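You operate a simulated robot arm through the tools that you are given. There is no shell and no other tool.

The job below is to be done with a simulated robot arm. You get a single attempt, and the scene is never put back.

JOB
Gauge the cheek and put the screws that the chart names on it.
Fine: raise the plunger, slide the cheek under, push it down, read the dial, raise it again; the other pack stays.

It is judged by the outcome, as a careful person would: the job done as asked, and still so three seconds after it is handed in. It fails if anything else is knocked over, pushed out of place, dropped, spilled or broken.

ROBOT AND FRAMES
A 7-joint arm with a two-finger parallel gripper, fixed in place. Base frame: the origin is at the foot of the arm, x ahead of it, y to its left, z up. Lengths are in m, angles in degrees, forces in N, time in s.
With the tool pointing down near the work surface it reaches from about 0.44 to 0.92 m from the base axis. Its first joint turns from -143.0 to 143.0 degrees. Payload 3 kg.
Tool frame: the origin (TCP) lies between the finger pads and is the grasp point; the fingertips stand 0.03 m ahead of it; z points along the fingers, y is the line along which they close. The gripper opens to 0.094 m. The fingers are 0.028 m wide and 0.01 m thick; the gripper's body (0.05 by 0.096 m) begins 0.055 m behind the TCP.
Orientation is told as [roll, pitch, yaw] about the base's x, y, z axes, in that order, counted from this pose: with the fingers straight down and closing along the base's y, the tool's x points along the base's -x, its y along +y and its z along -z.

CONTROLS
- The arm moves only by the tool step_arm. Its arguments are lists of equal length, an entry for each row: "angular": the turn, a rotation vector about the base's x, y, z in units of 8 degrees (1.0 is 8 degrees), a list of three; "offset": the shift along the base's x, y, z in units of 20 mm (1.0 is 20 mm), a list of three; "claw": the closure, from 0 (fully open) to 1 (shut). In form: {"angular": [[rx, ry, rz], ...], "offset": [[tx, ty, tz], ...], "claw": [claw, ...]}. A call has 1 to 20 rows; each row shifts and turns the commanded pose from where the row before left it. A call with a number of a shift or a turn outside -1 to 1 is refused whole. A row lasts 0.2 s, in which the tool goes at most 0.05 m and 8.6 degrees; a call with a longer step from one row to the next is refused whole, and so is a gripper value outside its range. Where a pose cannot be reached the arm comes as near as it can. A force on the tool above 90 N (or 10 N above the force at the start of the call, whichever is more), or a blocked arm, ends the call early, and 0.2 s more pass. The fingers move at their own pace (about 0.072 m/s each) and stop on an object; they squeeze with about 35 N. The grip force told is the motor's: it shows also when the fingers shut on nothing. Time passes only in rows, and 0.2 s behind the last, so rows that do not move let the fingers close. It gives the time, the measured TCP pose, the force on the tool (base axes), the opening and the grip force at its end, in the units of the frame above (readings bear some noise), with the torque about the TCP (base axes, N m) and any sound that the robot's microphone picked up.
- Cameras (640 x 400 px; columns grow to the right, rows downward): "scene" is fixed at [0.2181, 0.6516, 1.5294]; the picture's right is [-0.54, -0.84, 0.00], its down [-0.62, 0.40, -0.68] and it looks along [0.57, -0.37, -0.73] (base axes); focal length 340 px, centre (320, 200). "wrist" rides on the gripper at [0.076, 0.014, -0.103] in the tool frame; the picture's right is [-0.18, 0.98, 0.00], its down [-0.75, -0.14, -0.64] and it looks along [-0.63, -0.12, 0.77] (tool axes); focal length 243 px, centre (320, 200). There is no depth. A picture from a camera that has moved, and an enlarged one, comes with that camera's place and axes in the base frame and with its lens.
- camera(camera): a new picture of that camera. It takes no simulated time.
- close_up(camera, box): a new picture of the part [left, top, right, bottom] of that camera's present view, enlarged. It takes no simulated time.
- sign_off(): hands the job in; it is judged then, once.

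Nothing tells you positions but the pictures and the camera data. Unless the task says otherwise, let go and move clear before handing in.

The tools are called after "Emit:" by a JSON object that holds its "fn" and its "kwargs". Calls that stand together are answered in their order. step_arm: Moves the arm, as the interface text tells. Its arguments: {"type":"object","properties":{"angular":{"type":"array","items":{"type":"array","items":{"type":"number"}}},"offset":{"type":"array","items":{"type":"array","items":{"type":"number"}}},"claw":{"type":"array","items":{"type":"number"}}},"required":["angular","offset","claw"]} The other tools are called the same way: camera (camera) takes a picture; close_up (camera, box) takes an enlarged picture of a part of a camera's view; sign_off () hands the job in.

At the start:

```text
t: 0.0
eef_pos: [0.4186, 0.356, 1.2449]
orientation: [0.1, 0.0, 0.0]
force: [0.2, -1.1, 0.9]
torque: [-0.02, -0.01, -0.02]
gripper_width: 0.0944
grasp_force: 0.1
```

scene: 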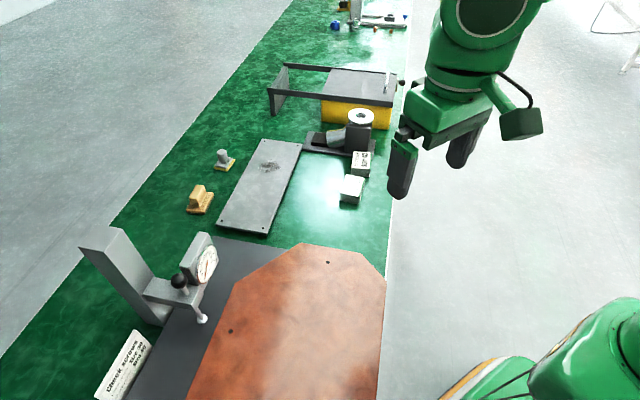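
wrist: 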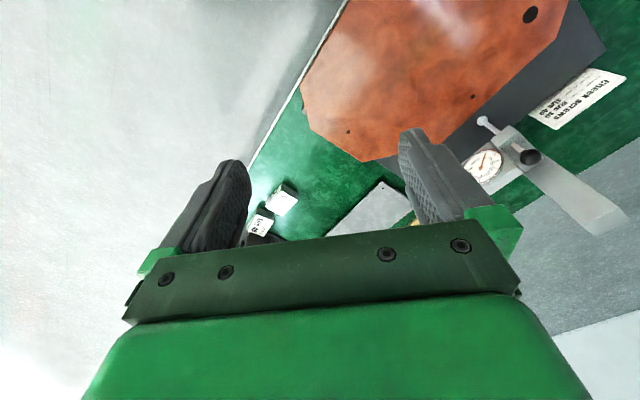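

I see a bench with a dial gauge stand, a copper cheek plate on a dark base, a chart, and two small packs of screws. I'll look closer before moving.

Emit:
{"fn": "close_up", "kwargs": {"camera": "scene", "box": [70, 220, 230, 400]}}

Emit:
{"fn": "close_up", "kwargs": {"camera": "scene", "box": [300, 100, 400, 210]}}

Emit:
{"fn": "close_up", "kwargs": {"camera": "scene", "box": [170, 220, 400, 400]}}

Emit:
{"fn": "close_up", "kwargs": {"camera": "wrist", "box": [440, 50, 640, 240]}}

Emit:
{"fn": "close_up", "kwargs": {"camera": "scene", "box": [170, 120, 310, 240]}}

Emit:
{"fn": "close_up", "kwargs": {"camera": "scene", "box": [250, 0, 430, 130]}}

```text
2.22 times, centred on (150, 310) of scene
camera zoom: at [0.2181, 0.6516, 1.5294], right [-0.54, -0.84, 0.0], down [-0.62, 0.4, -0.68], along [0.57, -0.37, -0.73], focal length 756 px, centre (698, -44)
```

zoom: 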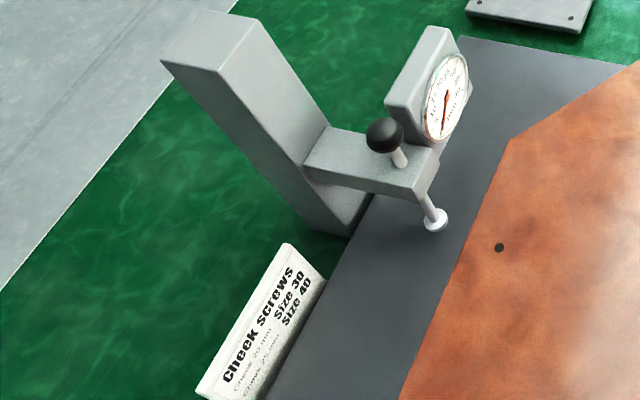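

```text
3.64 times, centred on (350, 155) of scene
camera zoom: at [0.2181, 0.6516, 1.5294], right [-0.54, -0.84, 0.0], down [-0.62, 0.4, -0.68], along [0.57, -0.37, -0.73], focal length 1237 px, centre (211, 364)
```

zoom: 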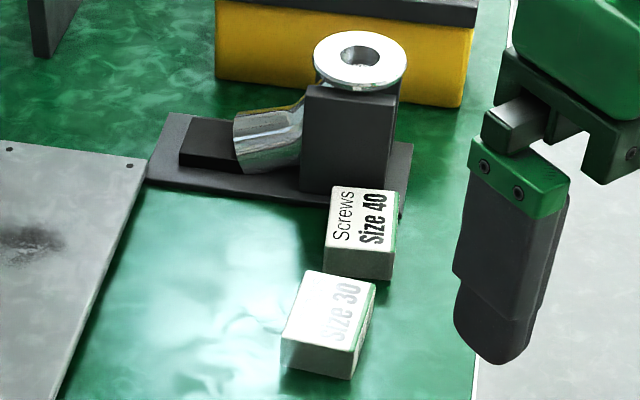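

```text
2.22 times, centred on (285, 310) of scene
camera zoom: at [0.2181, 0.6516, 1.5294], right [-0.54, -0.84, 0.0], down [-0.62, 0.4, -0.68], along [0.57, -0.37, -0.73], focal length 756 px, centre (398, -44)
```

zoom: 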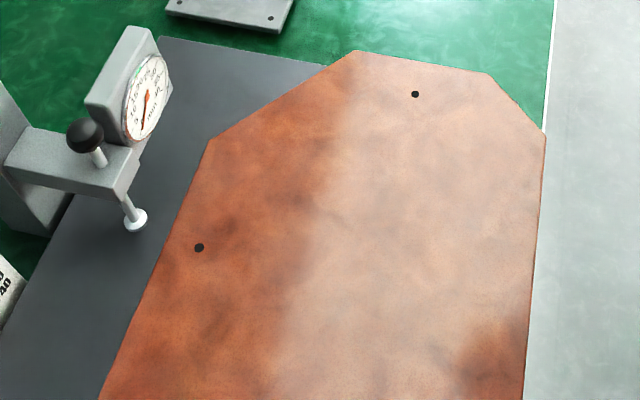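

```text
2.11 times, centred on (540, 145) of wrist
camera zoom: at [0.3427, 0.3714, 1.3473], right [0.18, 0.98, 0.0], down [0.75, -0.14, 0.64], along [0.63, -0.12, -0.77], focal length 511 px, centre (-143, 316)
```

zoom: 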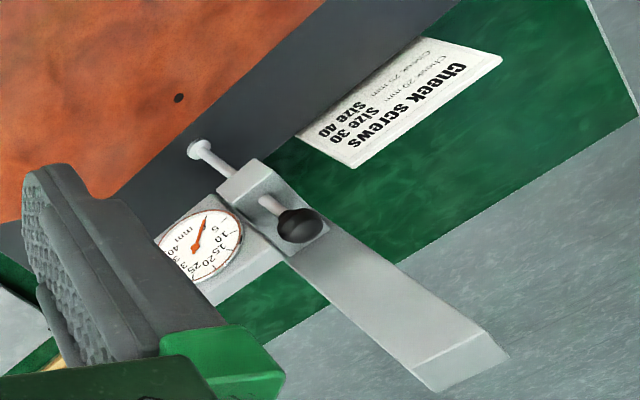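

```text
3.33 times, centred on (240, 180) of scene
camera zoom: at [0.2181, 0.6516, 1.5294], right [-0.54, -0.84, 0.0], down [-0.62, 0.4, -0.68], along [0.57, -0.37, -0.73], focal length 1134 px, centre (587, 267)
```

zoom: 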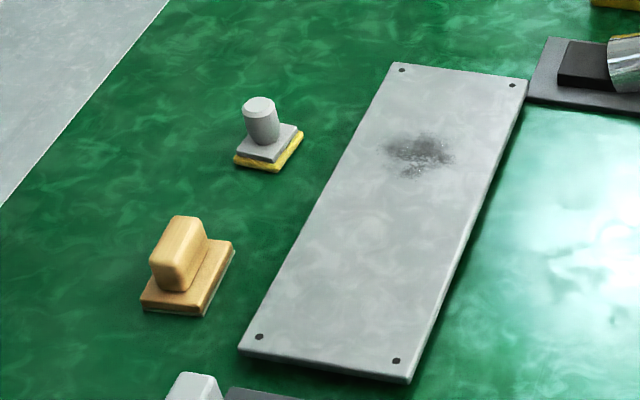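

```text
3.08 times, centred on (340, 65) of scene
camera zoom: at [0.2181, 0.6516, 1.5294], right [-0.54, -0.84, 0.0], down [-0.62, 0.4, -0.68], along [0.57, -0.37, -0.73], focal length 1047 px, centre (258, 615)
```

zoom: 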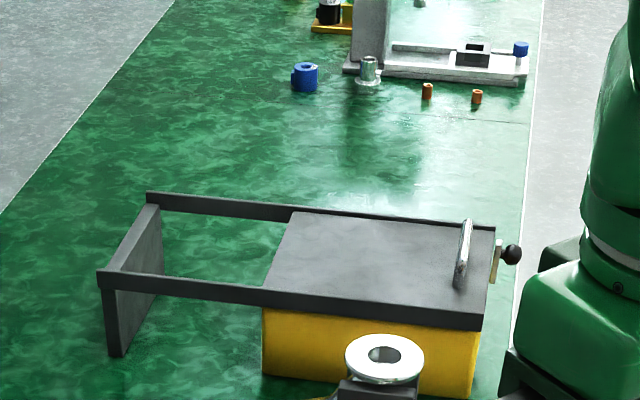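

The chart pairs "Cheek 20 mm – Size 30" and "Cheek 25 mm – Size 40". The copper-coloured plate looks like the cheek, with its top near z≈0.816. The plunger foot is about (0.627, 0.698, 0.795) and its knob about (0.625, 0.697, 0.97). I'll turn the wrist camera toward them for a better look.

Emit:
{"fn": "step_arm", "kwargs": {"angular": [[0, 0, 1], [0, 0, 1], [0, 0, 1], [0, 0, 1], [0, 0, 1]], "offset": [[0, -1, 0.5], [0, -1, 0.5], [0, -1, 0.5], [0, -1, 0.5], [0, -1, 0.5]], "claw": [0, 0, 0, 0, 0]}}

Emit:
{"fn": "camera", "kwargs": {"camera": "wrist"}}

Emit:
{"fn": "camera", "kwargs": {"camera": "scene"}}

```text
t: 1.2
eef_pos: [0.4188, 0.2559, 1.2952]
orientation: [0.0, 0.0, 40.2]
force: [-0.3, 0.4, -0.3]
torque: [-0.01, 0.01, -0.02]
gripper_width: 0.094
grasp_force: 0.0
```

```text
taken
camera wrist: at [0.3519, 0.219, 1.3975], right [-0.49, 0.87, 0.0], down [0.67, 0.38, 0.64], along [0.56, 0.32, -0.77], focal length 243 px, centre (320, 200)
```

wrist: 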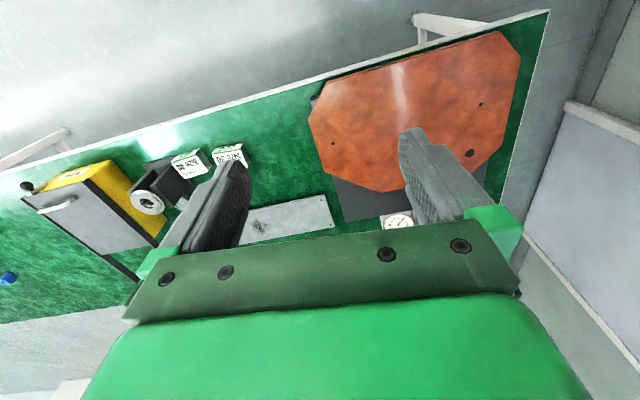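

```text
taken
```

scene: 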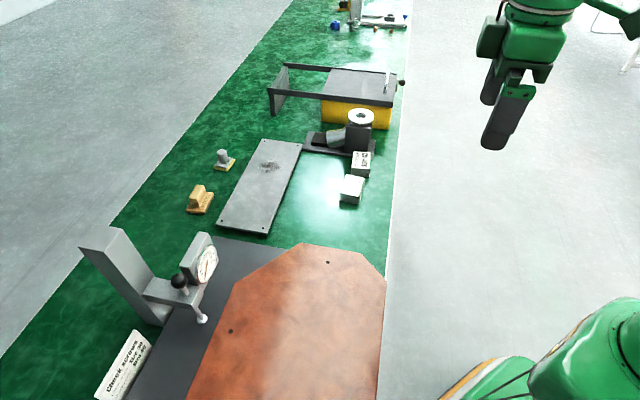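

The cheek is the chamfered copper-coloured plate on a dark base, with one larger hole near the gauge. I'll zoom in for detail.

Emit:
{"fn": "close_up", "kwargs": {"camera": "wrist", "box": [290, 10, 560, 230]}}

Emit:
{"fn": "close_up", "kwargs": {"camera": "wrist", "box": [130, 120, 260, 220]}}

```text
1.82 times, centred on (425, 120) of wrist
camera zoom: at [0.3519, 0.219, 1.3975], right [-0.49, 0.87, 0.0], down [0.67, 0.38, 0.64], along [0.56, 0.32, -0.77], focal length 441 px, centre (129, 346)
```

zoom: 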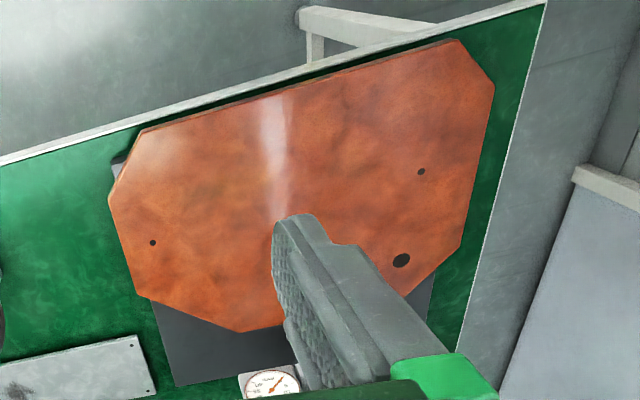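

```text
4.00 times, centred on (195, 170) of wrist
camera zoom: at [0.3519, 0.219, 1.3975], right [-0.49, 0.87, 0.0], down [0.67, 0.38, 0.64], along [0.56, 0.32, -0.77], focal length 970 px, centre (820, 320)
```

zoom: 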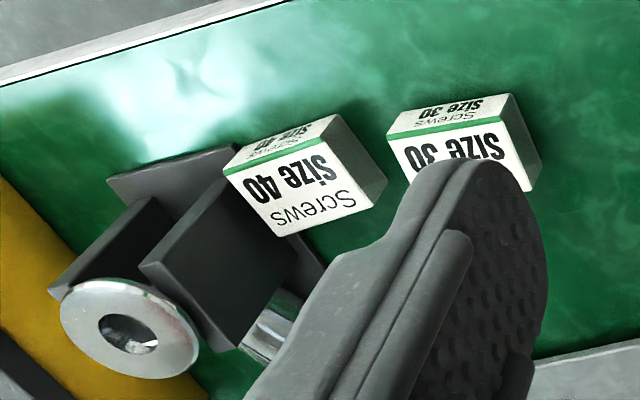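

The cheek lies along a bench that runs at 45° to my axes, and its far edge is about 4 cm short of the plunger. I'll bring the wrist camera nearer to the gauge to read its geometry.

Emit:
{"fn": "step_arm", "kwargs": {"angular": [[0, 0, 1], [0, 0, 0.5], [0, 0, 0], [0, 0, 0], [0, 0, 0], [0, 0, 0], [0, 0, 0], [0, 0, 0], [0, 0, 0], [0, 0, 0], [0, 0, 0]], "offset": [[0.1, 1, -0.5], [0.1, 1, -0.5], [0.1, 1, -0.5], [0.1, 1, -0.5], [0.1, 1, -0.5], [0.1, 1, -0.5], [0.1, 1, -0.5], [0.1, 1, -0.5], [0.1, 1, -0.5], [0.1, 1, -0.5], [0.1, 1, -0.5]], "claw": [0, 0, 0, 0, 0, 0, 0, 0, 0, 0, 0]}}

Emit:
{"fn": "camera", "kwargs": {"camera": "wrist"}}

Emit:
{"fn": "camera", "kwargs": {"camera": "scene"}}

```text
t: 3.6
eef_pos: [0.4413, 0.4757, 1.185]
orientation: [0.0, 0.0, 52.0]
force: [1.7, 0.2, 0.2]
torque: [0.01, 0.0, -0.01]
gripper_width: 0.0943
grasp_force: 0.0
```

```text
taken
camera wrist: at [0.3825, 0.4261, 1.2877], right [-0.66, 0.75, 0.0], down [0.58, 0.51, 0.64], along [0.48, 0.42, -0.77], focal length 243 px, centre (320, 200)
```

wrist: 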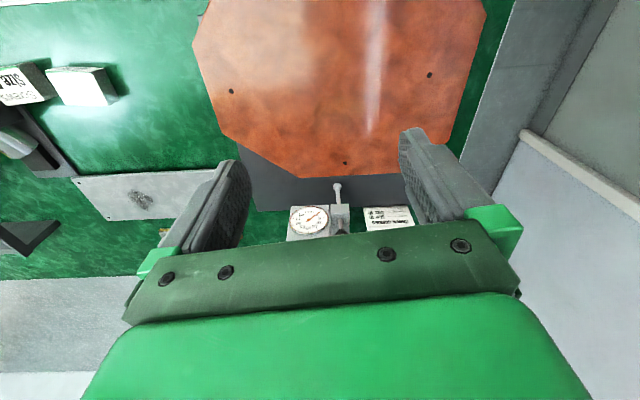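

```text
taken
```

scene: 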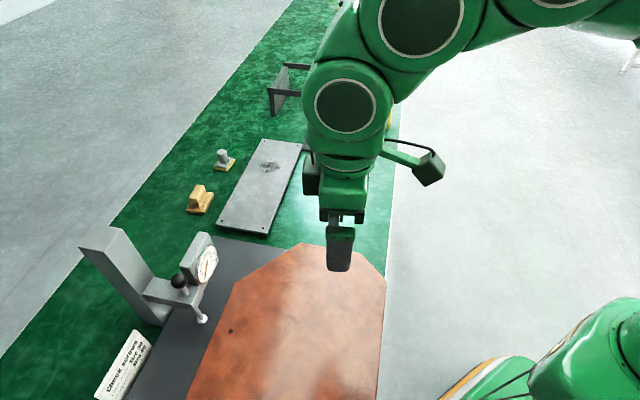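

Emit:
{"fn": "close_up", "kwargs": {"camera": "wrist", "box": [240, 110, 420, 250]}}

Emit:
{"fn": "close_up", "kwargs": {"camera": "wrist", "box": [180, 0, 500, 200]}}

```text
2.86 times, centred on (330, 180) of wrist
camera zoom: at [0.3825, 0.4261, 1.2877], right [-0.66, 0.75, 0.0], down [0.58, 0.51, 0.64], along [0.48, 0.42, -0.77], focal length 693 px, centre (291, 257)
```

zoom: 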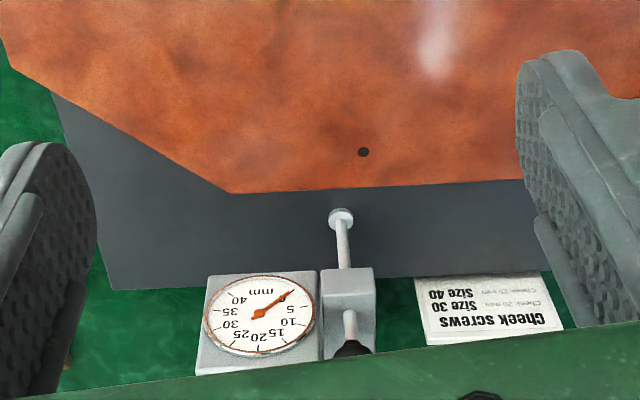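

```text
2.00 times, centred on (340, 100) of wrist
camera zoom: at [0.3825, 0.4261, 1.2877], right [-0.66, 0.75, 0.0], down [0.58, 0.51, 0.64], along [0.48, 0.42, -0.77], focal length 485 px, centre (280, 400)
```

zoom: 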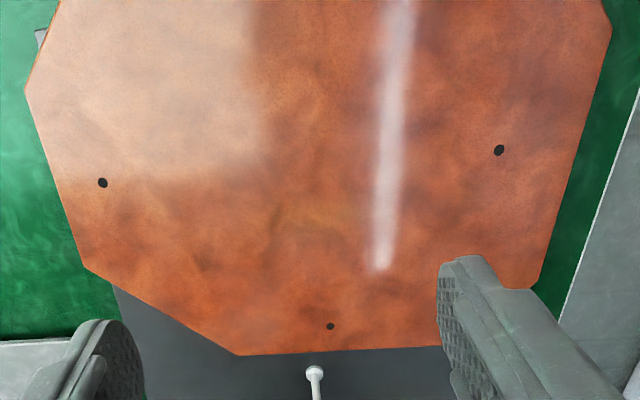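

The dial reads 0 with the plunger resting on the base; the knob sits left of the dial box and about 9 cm in front of the column. I'll turn the gripper to yaw −45 so the fingers close along the bracket's line, which also gives a side view of the knob.

Emit:
{"fn": "step_arm", "kwargs": {"angular": [[0, 0, -0.933], [0, 0, -0.933], [0, 0, -0.933], [0, 0, -0.933], [0, 0, -0.933], [0, 0, -0.933], [0, 0, -0.933], [0, 0, -0.933], [0, 0, -0.933], [0, 0, -0.933], [0, 0, -0.933], [0, 0, -0.933], [0, 0, -0.933]], "offset": [[0.31, 0.51, 0], [0.31, 0.51, 0], [0.31, 0.51, 0], [0.31, 0.51, 0], [0.31, 0.51, 0], [0.31, 0.51, 0], [0.31, 0.51, 0], [0.31, 0.51, 0], [0.31, 0.51, 0], [0.31, 0.51, 0], [0.31, 0.51, 0], [0.31, 0.51, 0], [0.31, 0.51, 0]], "claw": [0, 0, 0, 0, 0, 0, 0, 0, 0, 0, 0, 0, 0]}}

Emit:
{"fn": "camera", "kwargs": {"camera": "wrist"}}

Emit:
{"fn": "camera", "kwargs": {"camera": "scene"}}

```text
t: 6.4
eef_pos: [0.5112, 0.598, 1.1531]
orientation: [0.1, -0.1, -44.9]
force: [-0.2, 0.1, 0.0]
torque: [0.02, 0.0, 0.01]
gripper_width: 0.094
grasp_force: 0.0
out of reach, approached as far as the arm can: row 11
```

```text
taken
camera wrist: at [0.4683, 0.6628, 1.2553], right [0.83, 0.56, 0.0], down [0.43, -0.63, 0.64], along [0.36, -0.53, -0.77], focal length 243 px, centre (320, 200)
```

wrist: 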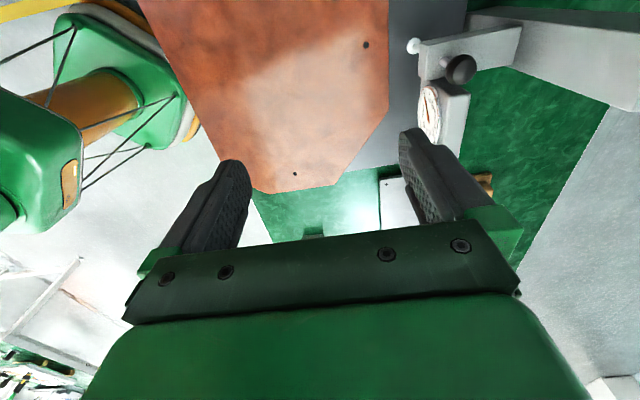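

```text
taken
```

scene: 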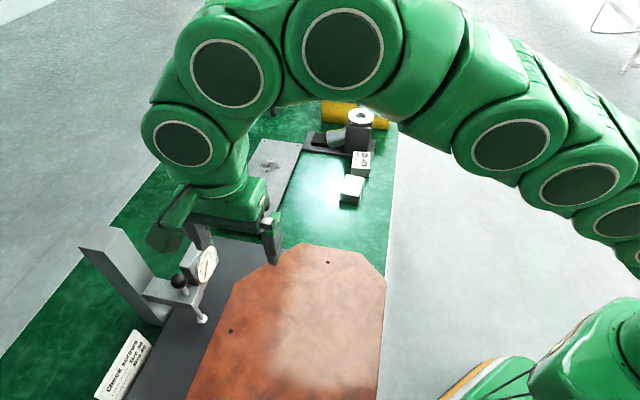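

The knob is confirmed at about (0.624, 0.697, 0.969), which is out of reach with the tool straight down, so the tool has to lean outward. I'll zoom in on the knob and dial clearance.

Emit:
{"fn": "close_up", "kwargs": {"camera": "wrist", "box": [380, 0, 540, 150]}}

```text
2.67 times, centred on (460, 75) of wrist
camera zoom: at [0.4683, 0.6628, 1.2553], right [0.83, 0.56, 0.0], down [0.43, -0.63, 0.64], along [0.36, -0.53, -0.77], focal length 647 px, centre (-53, 533)
```

zoom: 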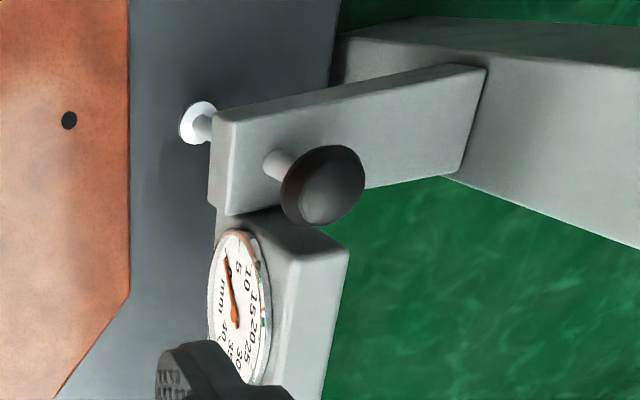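

The dial box's left side is about 5 mm from the knob, so I'll grip the knob front to back with the tool leaned out about 35°. First I'll tilt and move to a standoff pose.

Emit:
{"fn": "step_arm", "kwargs": {"angular": [[0.619, -0.619, 0], [0.619, -0.619, 0], [0.619, -0.619, 0], [0.619, -0.619, 0], [0.619, -0.619, 0], [0, 0, 0]], "offset": [[0, 0, 0], [0, 0, 0], [0, 0, 0], [0, 0, 0], [0, 0, 0], [0, 0, 0]], "claw": [0.36, 0.36, 0.36, 0.36, 0.36, 0.36]}}

Emit:
{"fn": "camera", "kwargs": {"camera": "scene"}}

Emit:
{"fn": "camera", "kwargs": {"camera": "wrist"}}

```text
t: 7.8
eef_pos: [0.5113, 0.5971, 1.1516]
orientation: [35.0, 0.0, -44.9]
force: [-0.3, 0.6, 0.2]
torque: [0.02, 0.0, 0.0]
gripper_width: 0.0601
grasp_force: 0.1
```

```text
taken
```

scene: 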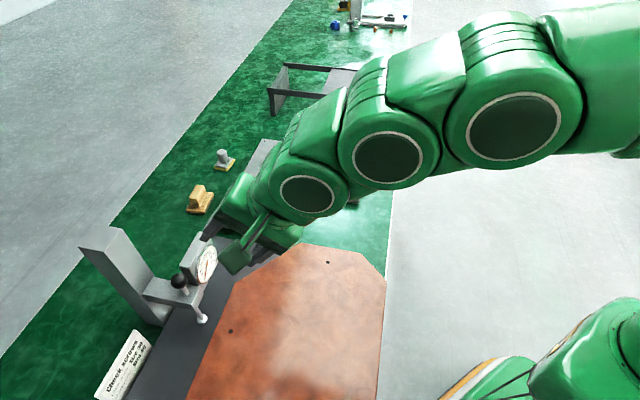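

```text
taken
camera wrist: at [0.425, 0.6189, 1.2442], right [0.7, 0.44, 0.56], down [0.19, -0.88, 0.44], along [0.69, -0.2, -0.69], focal length 243 px, centre (320, 200)
```

wrist: 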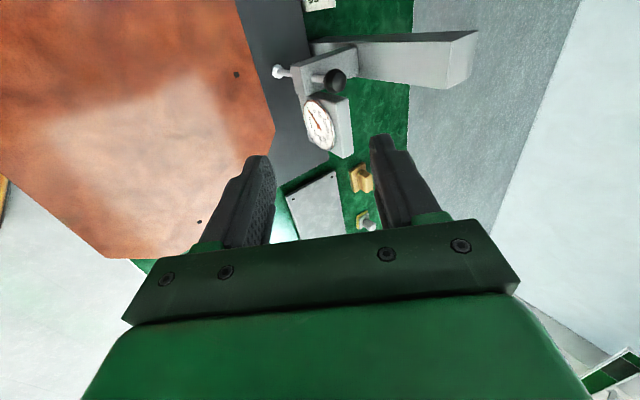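

The tilt worked; next is the standoff pose about 10 cm short of the knob along the tool axis.

Emit:
{"fn": "step_arm", "kwargs": {"angular": [[0, 0, 0], [0, 0, 0], [0, 0, 0], [0, 0, 0], [0, 0, 0], [0, 0, 0]], "offset": [[0.614, 0.549, -0.856], [0.614, 0.549, -0.856], [0.614, 0.549, -0.856], [0.614, 0.549, -0.856], [0.614, 0.549, -0.856], [0, 0, 0]], "claw": [0.36, 0.36, 0.36, 0.36, 0.36, 0.36]}}

Emit:
{"fn": "camera", "kwargs": {"camera": "scene"}}

Emit:
{"fn": "camera", "kwargs": {"camera": "wrist"}}

```text
t: 9.2
eef_pos: [0.5739, 0.6519, 1.0673]
orientation: [35.0, 0.0, -45.1]
force: [0.0, -0.5, -0.3]
torque: [-0.04, -0.01, 0.01]
gripper_width: 0.0602
grasp_force: 0.1
```

```text
taken
```

scene: 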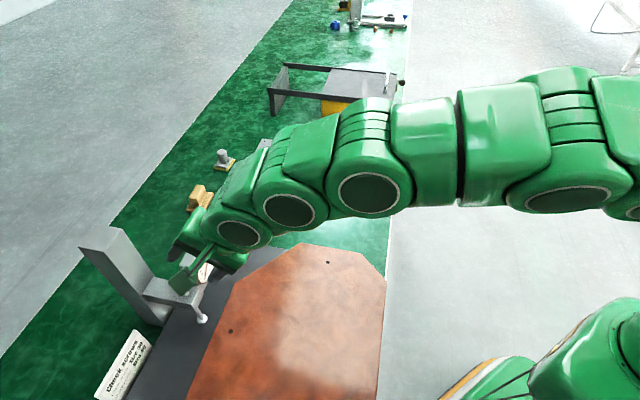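

```text
taken
camera wrist: at [0.4868, 0.6741, 1.1593], right [0.7, 0.44, 0.56], down [0.19, -0.88, 0.44], along [0.69, -0.2, -0.7], focal length 243 px, centre (320, 200)
```

wrist: 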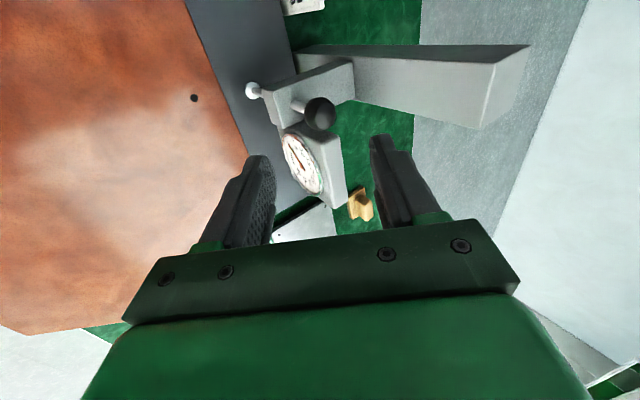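

The knob is aligned between the fingers. I'll go most of the way in, then check.

Emit:
{"fn": "step_arm", "kwargs": {"angular": [[0, 0, 0], [0, 0, 0], [0, 0, 0], [0, 0, 0]], "offset": [[0.47, 0.49, -0.98], [0.47, 0.49, -0.98], [0.47, 0.49, -0.98], [0, 0, 0]], "claw": [0.36, 0.36, 0.36, 0.36]}}

Emit:
{"fn": "camera", "kwargs": {"camera": "wrist"}}

Emit:
{"fn": "close_up", "kwargs": {"camera": "scene", "box": [120, 180, 300, 340]}}

```text
t: 10.2
eef_pos: [0.6018, 0.6817, 1.007]
orientation: [35.0, 0.0, -45.0]
force: [0.5, 0.1, 0.4]
torque: [-0.03, 0.02, 0.01]
gripper_width: 0.0602
grasp_force: 0.0
```

```text
taken
camera wrist: at [0.5148, 0.7035, 1.0995], right [0.7, 0.44, 0.56], down [0.19, -0.87, 0.45], along [0.69, -0.2, -0.7], focal length 243 px, centre (320, 200)
```

wrist: 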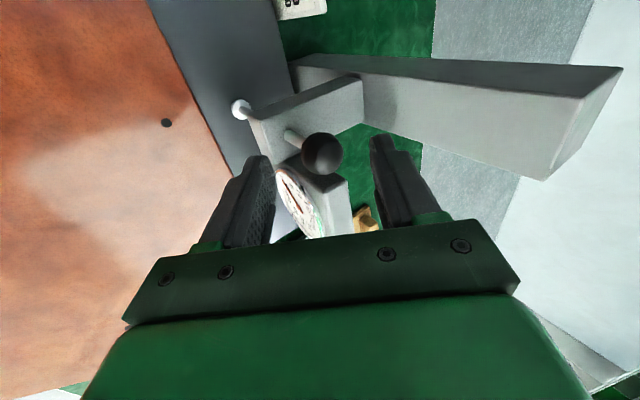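

```text
2.50 times, centred on (210, 260) of scene
camera zoom: at [0.2181, 0.6516, 1.5294], right [-0.54, -0.84, 0.0], down [-0.62, 0.4, -0.68], along [0.57, -0.37, -0.73], focal length 851 px, centre (595, 50)
```

zoom: 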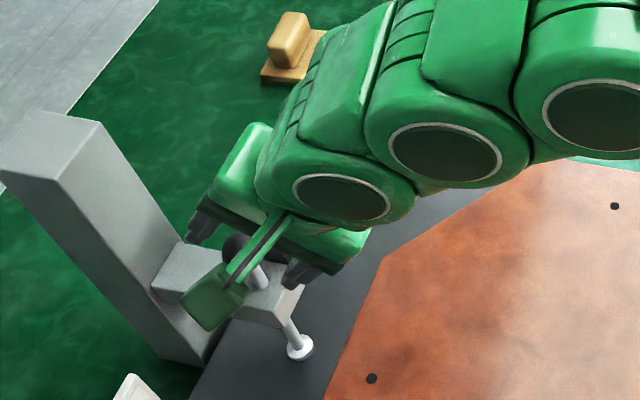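

The knob is centred between the fingers; I'll advance the last 29 mm and close on it.

Emit:
{"fn": "step_arm", "kwargs": {"angular": [[0, 0, 0], [0, 0, 0], [0, 0, 0], [0, 0, 0], [0, 0, 0], [0, 0, 0]], "offset": [[0.295, 0.295, -0.595], [0.295, 0.295, -0.595], [0, 0, 0], [0, 0, 0], [0, 0, 0], [0, 0, 0]], "claw": [0.36, 0.36, 0.36, 0.75, 0.85, 0.85]}}

Emit:
{"fn": "camera", "kwargs": {"camera": "wrist"}}

Emit:
{"fn": "close_up", "kwargs": {"camera": "scene", "box": [120, 180, 300, 340]}}

```text
t: 11.6
eef_pos: [0.6133, 0.6938, 0.9827]
orientation: [34.9, 0.0, -45.0]
force: [-8.6, -8.5, -1.7]
torque: [-0.17, 0.11, -0.08]
gripper_width: 0.0285
grasp_force: 45.1
```

```text
taken
camera wrist: at [0.5263, 0.715, 1.0757], right [0.7, 0.44, 0.56], down [0.19, -0.87, 0.45], along [0.69, -0.2, -0.7], focal length 243 px, centre (320, 200)
```

wrist: 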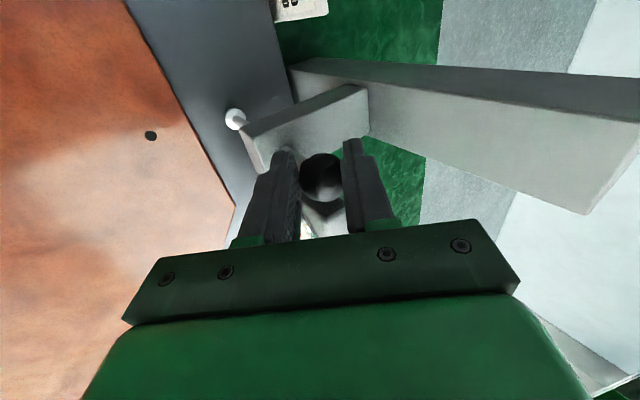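

```text
2.50 times, centred on (210, 260) of scene
camera zoom: at [0.2181, 0.6516, 1.5294], right [-0.54, -0.84, 0.0], down [-0.62, 0.4, -0.68], along [0.57, -0.37, -0.73], focal length 851 px, centre (595, 50)
```

zoom: 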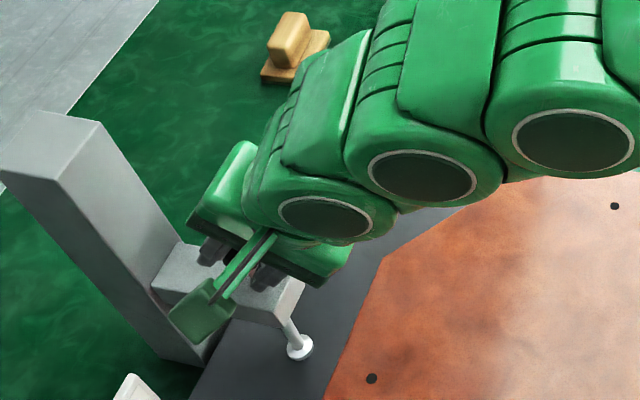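

I have the knob with the jaw at 28.5 mm. I'll ease off the small side load and lift gently.

Emit:
{"fn": "step_arm", "kwargs": {"angular": [[0, 0, 0], [0, 0, 0], [0, 0, 0], [0, 0, 0], [0, 0, 0]], "offset": [[-0.05, -0.05, 0], [0, 0, 0.2], [0, 0, 0.2], [0, 0, 0.2], [0, 0, 0]], "claw": [0.85, 0.85, 0.85, 0.85, 0.85]}}

Emit:
{"fn": "camera", "kwargs": {"camera": "wrist"}}

Emit:
{"fn": "close_up", "kwargs": {"camera": "scene", "box": [120, 180, 300, 340]}}

```text
t: 12.8
eef_pos: [0.6131, 0.6934, 0.9955]
orientation: [35.1, 0.0, -44.8]
force: [19.0, 19.1, 0.2]
torque: [0.32, -0.28, 0.22]
gripper_width: 0.0286
grasp_force: 44.9
```

```text
taken
camera wrist: at [0.5261, 0.7147, 1.0886], right [0.7, 0.44, 0.57], down [0.19, -0.88, 0.44], along [0.69, -0.2, -0.69], focal length 243 px, centre (320, 200)
```

wrist: 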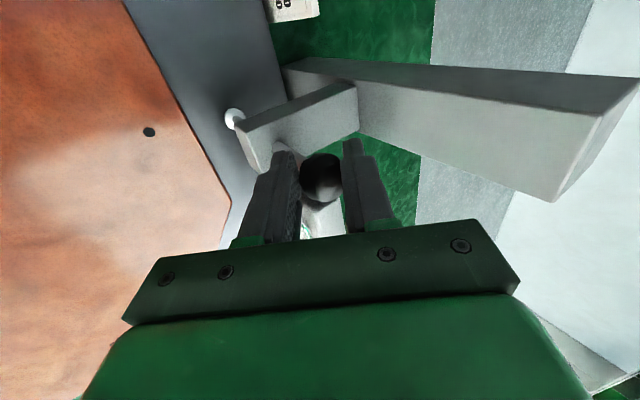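

```text
2.50 times, centred on (210, 260) of scene
camera zoom: at [0.2181, 0.6516, 1.5294], right [-0.54, -0.84, 0.0], down [-0.62, 0.4, -0.68], along [0.57, -0.37, -0.73], focal length 851 px, centre (595, 50)
```

zoom: 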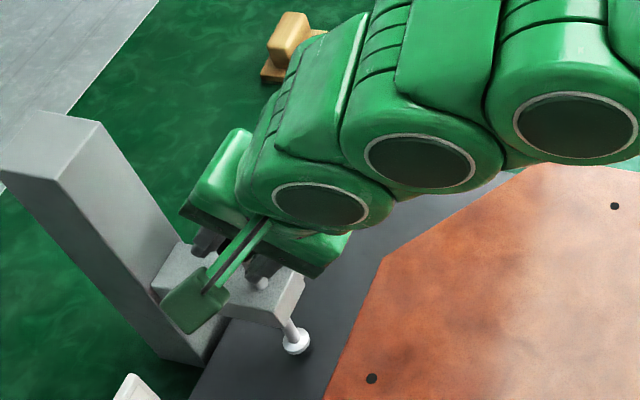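

The plunger comes up with the knob. I'll take out the side load and continue to about 33 mm of lift.

Emit:
{"fn": "step_arm", "kwargs": {"angular": [[0, 0, 0], [0, 0, 0], [0, 0, 0], [0, 0, 0], [0, 0, 0], [0, 0, 0], [0, 0, 0]], "offset": [[0.035, 0.035, 0], [0, 0, 0.2], [0, 0, 0.2], [0, 0, 0.2], [0, 0, 0.2], [0, 0, 0.2], [0, 0, 0]], "claw": [0.85, 0.85, 0.85, 0.85, 0.85, 0.85, 0.85]}}

Emit:
{"fn": "camera", "kwargs": {"camera": "wrist"}}

Emit:
{"fn": "close_up", "kwargs": {"camera": "scene", "box": [120, 180, 300, 340]}}

```text
t: 14.4
eef_pos: [0.6132, 0.6932, 1.0153]
orientation: [35.1, 0.0, -45.0]
force: [1.2, -4.2, 0.0]
torque: [-0.06, -0.02, -0.02]
gripper_width: 0.0286
grasp_force: 44.8
```

```text
taken
camera wrist: at [0.5262, 0.7149, 1.1082], right [0.7, 0.44, 0.56], down [0.19, -0.87, 0.45], along [0.69, -0.2, -0.7], focal length 243 px, centre (320, 200)
```

wrist: 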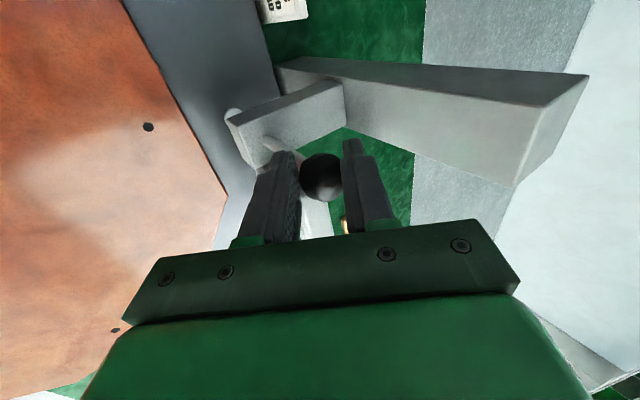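

```text
2.50 times, centred on (210, 260) of scene
camera zoom: at [0.2181, 0.6516, 1.5294], right [-0.54, -0.84, 0.0], down [-0.62, 0.4, -0.68], along [0.57, -0.37, -0.73], focal length 851 px, centre (595, 50)
```

zoom: 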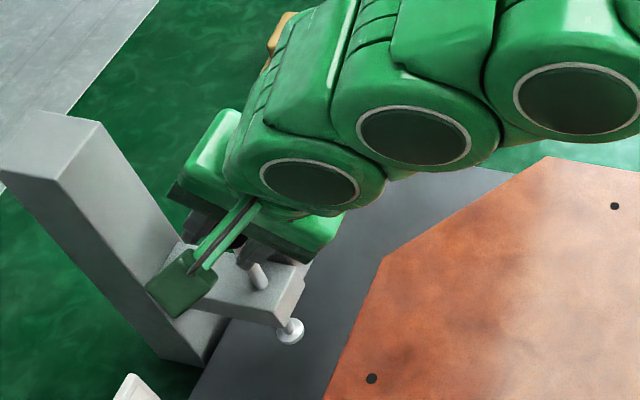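

Lifted by 33 mm with almost no load. I'll let go, back off along the tool axis, and check that the plunger stays up.

Emit:
{"fn": "step_arm", "kwargs": {"angular": [[0, 0, 0], [0, 0, 0], [0, 0, 0], [0, 0, 0], [0, 0, 0], [0, 0, 0], [0, 0, 0], [0, 0, 0]], "offset": [[0, 0, 0], [0, 0, 0], [0, 0, 0], [-0.4, -0.4, 0.8], [-0.4, -0.4, 0.8], [-0.4, -0.4, 0.8], [-0.4, -0.4, 0.8], [-0.4, -0.4, 0.8]], "claw": [0.36, 0.36, 0.36, 0.36, 0.36, 0.36, 0.36, 0.36]}}

Emit:
{"fn": "camera", "kwargs": {"camera": "wrist"}}

Emit:
{"fn": "close_up", "kwargs": {"camera": "scene", "box": [120, 180, 300, 340]}}

```text
t: 16.2
eef_pos: [0.5712, 0.6524, 1.0953]
orientation: [35.0, 0.0, -45.0]
force: [-0.3, -0.8, 0.2]
torque: [-0.02, -0.04, -0.01]
gripper_width: 0.0602
grasp_force: 0.0
```

```text
taken
camera wrist: at [0.4858, 0.6751, 1.188], right [0.7, 0.44, 0.56], down [0.19, -0.88, 0.44], along [0.69, -0.2, -0.7], focal length 243 px, centre (320, 200)
```

wrist: 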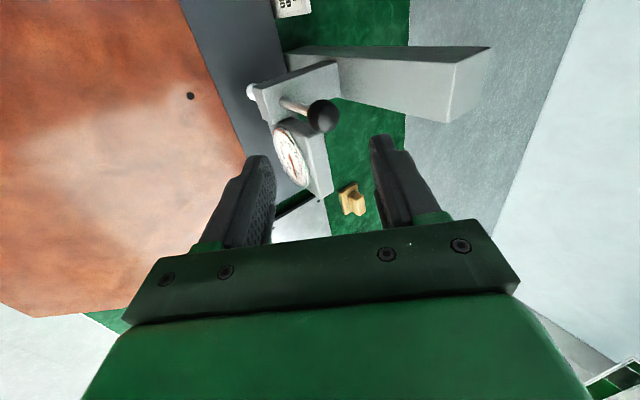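

```text
2.50 times, centred on (210, 260) of scene
camera zoom: at [0.2181, 0.6516, 1.5294], right [-0.54, -0.84, 0.0], down [-0.62, 0.4, -0.68], along [0.57, -0.37, -0.73], focal length 851 px, centre (595, 50)
```

zoom: 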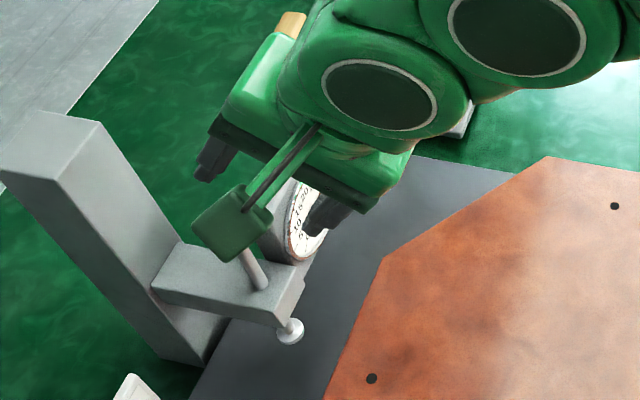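

The plunger stays up. Let me check that the dial follows it.

Emit:
{"fn": "close_up", "kwargs": {"camera": "wrist", "box": [230, 90, 350, 200]}}

```text
3.64 times, centred on (290, 145) of wrist
camera zoom: at [0.4858, 0.6751, 1.188], right [0.7, 0.44, 0.56], down [0.19, -0.88, 0.44], along [0.69, -0.2, -0.7], focal length 882 px, centre (429, 400)
```

zoom: 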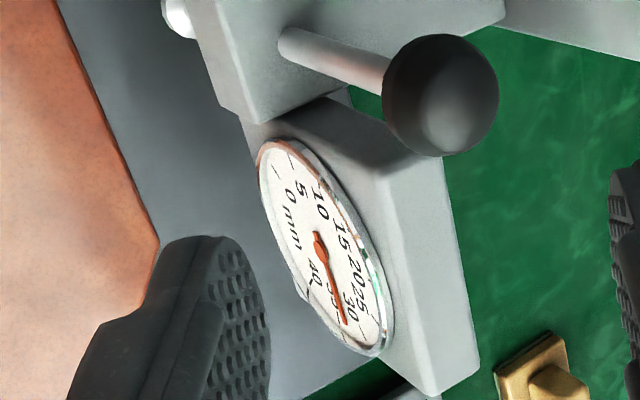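

The dial follows the plunger, at about 33 now. Next I'll retreat to the robot's side of the bench with the tool upright and yaw 45, and look at the cheek's near edge.

Emit:
{"fn": "step_arm", "kwargs": {"angular": [[0, 0, 0], [0, 0, 0], [0, 0, 0], [-0.619, 0.619, 0], [-0.619, 0.619, 0], [-0.619, 0.619, 0], [-0.619, 0.619, 0], [-0.619, 0.619, 0], [0, 0, 1], [0, 0, 1], [0, 0, 1], [0, 0, 1], [0, 0, 1], [0, 0, 1], [0, 0, 1], [0, 0, 1], [0, 0, 1], [0, 0, 1], [0, 0, 1], [0, 0, 0.25]], "offset": [[-0.68, -0.75, 0.2], [-0.68, -0.75, 0.2], [-0.68, -0.75, 0.2], [-0.68, -0.75, 0.2], [-0.68, -0.75, 0.2], [-0.68, -0.75, 0], [-0.68, -0.75, 0], [-0.68, -0.75, 0], [-0.68, -0.75, 0], [-0.68, -0.75, 0], [-0.68, -0.75, 0], [-0.68, -0.75, 0], [-0.68, -0.75, 0], [-0.68, -0.75, 0], [-0.68, -0.75, 0], [-0.68, -0.75, 0], [-0.68, -0.75, 0], [-0.68, -0.75, 0], [0, 0, 0], [0, 0, 0]], "claw": [0.3, 0.3, 0.3, 0.3, 0.3, 0.3, 0.3, 0.3, 0.3, 0.3, 0.3, 0.3, 0.3, 0.3, 0.3, 0.3, 0.3, 0.3, 0.3, 0.3]}}

Emit:
{"fn": "camera", "kwargs": {"camera": "wrist"}}

Emit:
{"fn": "camera", "kwargs": {"camera": "scene"}}

```text
t: 20.4
eef_pos: [0.3295, 0.3838, 1.1165]
orientation: [0.0, 0.0, 45.1]
force: [0.0, -0.2, -0.5]
torque: [0.01, 0.0, 0.02]
gripper_width: 0.0659
grasp_force: 0.1
```

```text
taken
camera wrist: at [0.2649, 0.3404, 1.2184], right [-0.57, 0.82, 0.0], down [0.63, 0.43, 0.64], along [0.53, 0.36, -0.77], focal length 243 px, centre (320, 200)
```

wrist: 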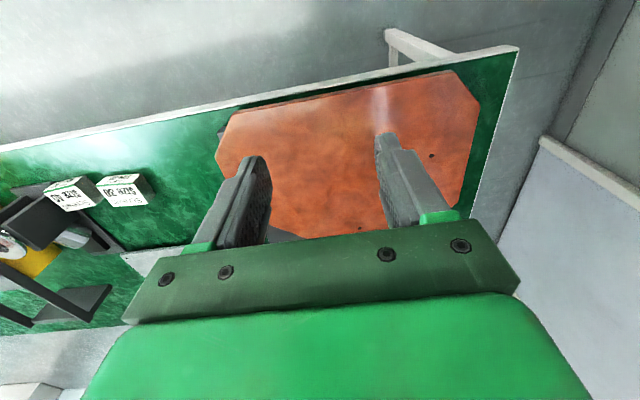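

```text
taken
```

scene: 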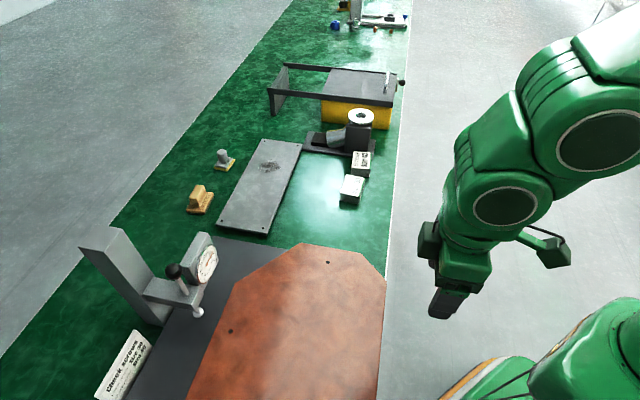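

Emit:
{"fn": "close_up", "kwargs": {"camera": "wrist", "box": [200, 40, 520, 240]}}

Emit:
{"fn": "close_up", "kwargs": {"camera": "wrist", "box": [200, 60, 360, 160]}}

Emit:
{"fn": "close_up", "kwargs": {"camera": "wrist", "box": [380, 30, 540, 130]}}

Emit:
{"fn": "close_up", "kwargs": {"camera": "scene", "box": [280, 230, 420, 400]}}

```text
2.00 times, centred on (360, 140) of wrist
camera zoom: at [0.2649, 0.3404, 1.2184], right [-0.57, 0.82, 0.0], down [0.63, 0.43, 0.64], along [0.53, 0.36, -0.77], focal length 485 px, centre (240, 320)
```

zoom: 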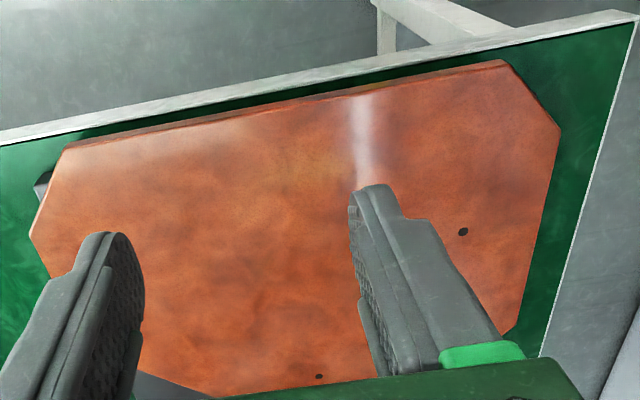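

```text
4.00 times, centred on (280, 110) of wrist
camera zoom: at [0.2649, 0.3404, 1.2184], right [-0.57, 0.82, 0.0], down [0.63, 0.43, 0.64], along [0.53, 0.36, -0.77], focal length 970 px, centre (480, 560)
```

zoom: 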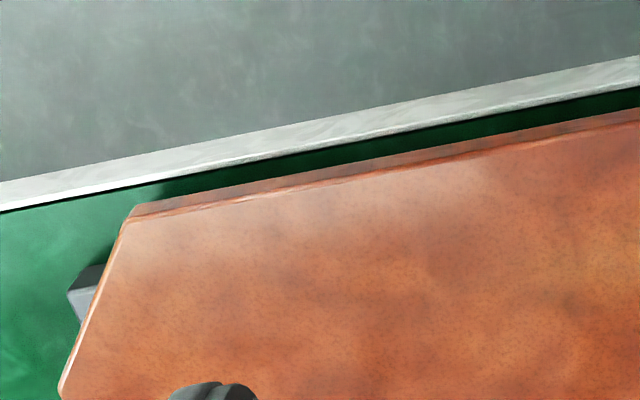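

```text
4.00 times, centred on (460, 80) of wrist
camera zoom: at [0.2649, 0.3404, 1.2184], right [-0.57, 0.82, 0.0], down [0.63, 0.43, 0.64], along [0.53, 0.36, -0.77], focal length 970 px, centre (-240, 680)
```

zoom: 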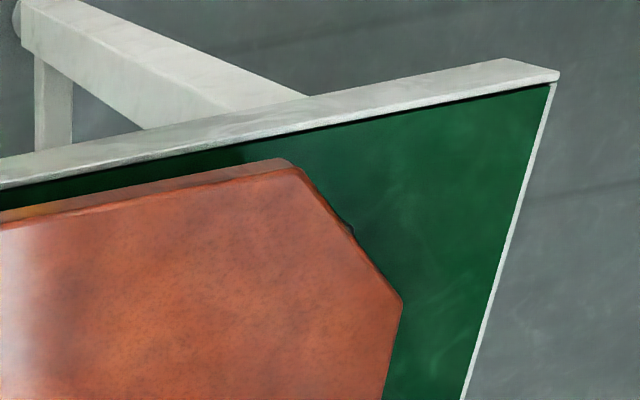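

```text
2.35 times, centred on (350, 315) of scene
camera zoom: at [0.2181, 0.6516, 1.5294], right [-0.54, -0.84, 0.0], down [-0.62, 0.4, -0.68], along [0.57, -0.37, -0.73], focal length 800 px, centre (249, -71)
```

zoom: 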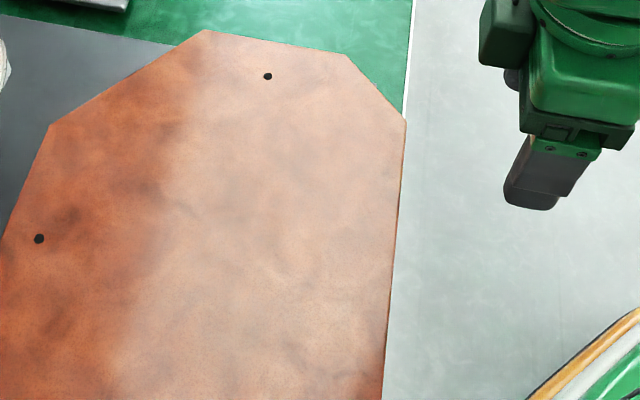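

The cheek's near edge sits about flush with the bench front (n≈0.55 along the bench normal), and the dark base starts a little further in. Before pushing I'll lightly touch the cheek top with the fingertips to learn its exact height.

Emit:
{"fn": "step_arm", "kwargs": {"angular": [[0, 0, 0], [0, 0, 0], [0, 0, 0], [0, 0, 0], [0, 0, 0], [0, 0, 0], [0, 0, 0], [0, 0, 0], [0, 0, 0], [0, 0, 0], [0, 0, 0], [0, 0, 0], [0, 0, 0], [0, 0, 0]], "offset": [[0.22, 0.3, -0.979], [0.22, 0.3, -0.979], [0.22, 0.3, -0.979], [0.22, 0.3, -0.979], [0.22, 0.3, -0.979], [0.22, 0.3, -0.979], [0.22, 0.3, -0.979], [0.22, 0.3, -0.979], [0.22, 0.3, -0.979], [0.22, 0.3, -0.979], [0.22, 0.3, -0.979], [0.22, 0.3, -0.979], [0.22, 0.3, -0.979], [0, 0, 0]], "claw": [0, 0, 0, 0, 0, 0, 0, 0, 0, 0, 0, 0, 0, 0]}}

Emit:
{"fn": "camera", "kwargs": {"camera": "wrist"}}

Emit:
{"fn": "camera", "kwargs": {"camera": "scene"}}

```text
t: 23.4
eef_pos: [0.3856, 0.4604, 0.8613]
orientation: [0.0, 0.0, 45.1]
force: [-0.5, 0.0, 0.1]
torque: [0.0, 0.02, -0.01]
gripper_width: 0.094
grasp_force: 0.0
```

```text
taken
camera wrist: at [0.322, 0.4182, 0.9635], right [-0.57, 0.82, 0.0], down [0.63, 0.43, 0.64], along [0.53, 0.36, -0.77], focal length 243 px, centre (320, 200)
```

wrist: 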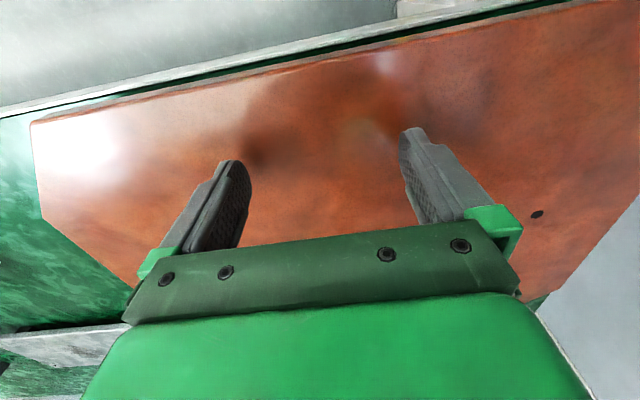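

```text
taken
```

scene: 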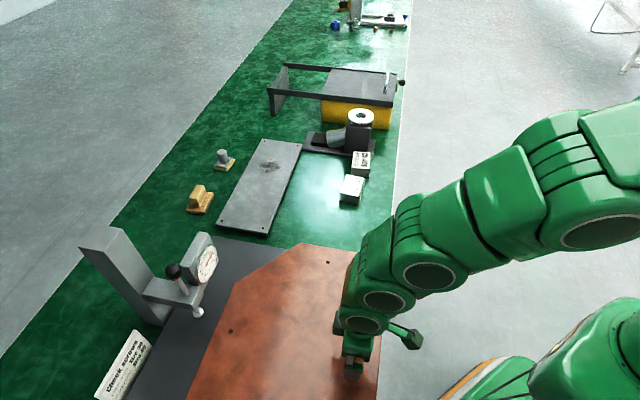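

The fingertips are about 15 mm above the cheek. I'll lower in small steps.

Emit:
{"fn": "step_arm", "kwargs": {"angular": [[0, 0, 0], [0, 0, 0], [0, 0, 0], [0, 0, 0]], "offset": [[0, 0, -0.2], [0, 0, -0.2], [0, 0, -0.1], [0, 0, 0]], "claw": [0, 0, 0, 0]}}

Emit:
{"fn": "step_arm", "kwargs": {"angular": [[0, 0, 0], [0, 0, 0]], "offset": [[0, 0, -0.1], [0, 0, 0]], "claw": [0, 0]}}

Emit:
{"fn": "step_arm", "kwargs": {"angular": [[0, 0, 0], [0, 0, 0]], "offset": [[0, 0, -0.1], [0, 0, 0]], "claw": [0, 0]}}

```text
t: 24.4
eef_pos: [0.3849, 0.4605, 0.8507]
orientation: [0.0, 0.0, 44.9]
force: [0.2, 0.2, 0.5]
torque: [-0.02, 0.02, 0.01]
gripper_width: 0.094
grasp_force: 0.1
```

```text
t: 25.0
eef_pos: [0.3855, 0.4612, 0.8489]
orientation: [0.0, -0.1, 45.0]
force: [-7.7, -15.8, 47.4]
torque: [-0.91, 0.09, -0.24]
gripper_width: 0.0938
grasp_force: 0.0
```

```text
t: 25.4
eef_pos: [0.3848, 0.4605, 0.8513]
orientation: [0.1, -0.1, 45.0]
force: [-8.5, -6.8, 25.2]
torque: [-0.8, -0.11, -0.16]
gripper_width: 0.0941
grasp_force: 0.1
stopped in row 2: the force on the tool passed its limit at 101 N (the readings are from after the stop); the commanded pose is now the measured one
```

The cheek top is at about z≈0.820. I'll lift, back out in front of the near edge, and drop the tips to z≈0.806 for the push.

Emit:
{"fn": "step_arm", "kwargs": {"angular": [[0, 0, 0], [0, 0, 0], [0, 0, 0], [0, 0, 0], [0, 0, 0], [0, 0, 0], [0, 0, 0], [0, 0, 0], [0, 0, 0], [0, 0, 0]], "offset": [[0, 0, 0.75], [0, 0, 0.75], [-0.875, -0.875, 0], [-0.875, -0.875, 0], [-0.875, -0.875, 0], [-0.875, -0.875, 0], [0, 0, -0.75], [0, 0, -0.75], [0, 0, -0.76], [0, 0, 0]], "claw": [0, 0, 0, 0, 0, 0, 0, 0, 0, 0]}}

Emit:
{"fn": "camera", "kwargs": {"camera": "wrist"}}

Emit:
{"fn": "camera", "kwargs": {"camera": "scene"}}

```text
t: 27.6
eef_pos: [0.3158, 0.3915, 0.8346]
orientation: [-0.1, -0.2, 45.1]
force: [-0.1, 0.3, 0.1]
torque: [0.0, 0.0, 0.03]
gripper_width: 0.0939
grasp_force: 0.1
```

```text
taken
camera wrist: at [0.2519, 0.3489, 0.9364], right [-0.57, 0.82, 0.0], down [0.63, 0.43, 0.64], along [0.53, 0.36, -0.77], focal length 243 px, centre (320, 200)
```

wrist: 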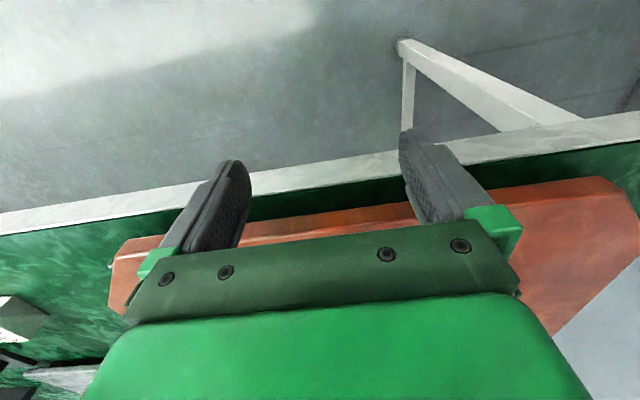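

```text
taken
```

scene: 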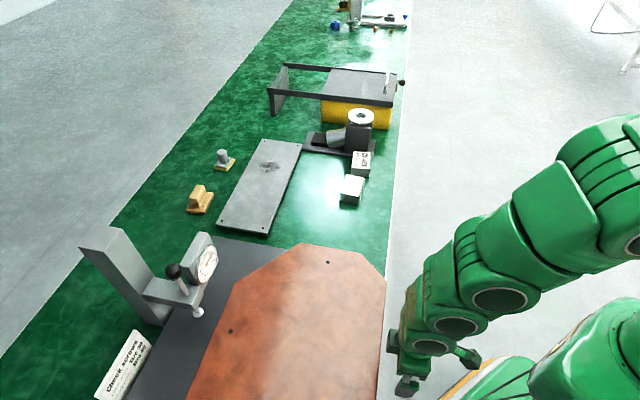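

I'll check the cheek's front face in this low view.

Emit:
{"fn": "close_up", "kwargs": {"camera": "wrist", "box": [220, 150, 440, 260]}}

Emit:
{"fn": "close_up", "kwargs": {"camera": "wrist", "box": [90, 200, 190, 320]}}

```text
2.91 times, centred on (330, 205) of wrist
camera zoom: at [0.2519, 0.3489, 0.9364], right [-0.57, 0.82, 0.0], down [0.63, 0.43, 0.64], along [0.53, 0.36, -0.77], focal length 706 px, centre (291, 186)
```

zoom: 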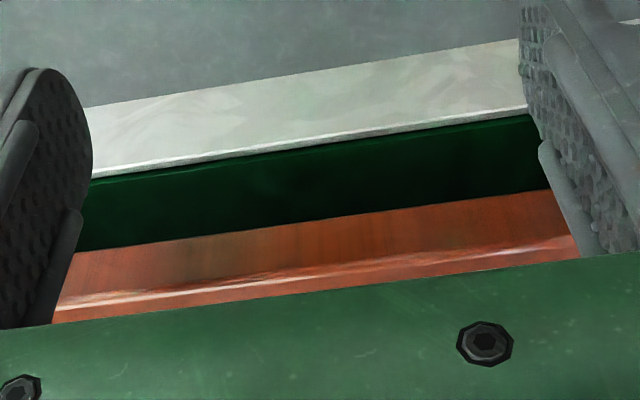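

```text
3.33 times, centred on (140, 260) of wrist
camera zoom: at [0.2519, 0.3489, 0.9364], right [-0.57, 0.82, 0.0], down [0.63, 0.43, 0.64], along [0.53, 0.36, -0.77], focal length 809 px, centre (920, 0)
```

zoom: 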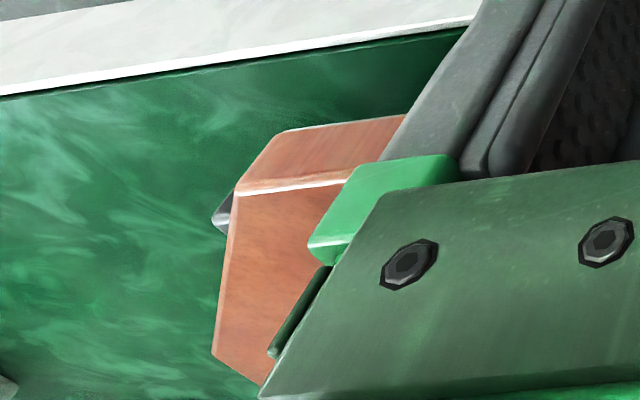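

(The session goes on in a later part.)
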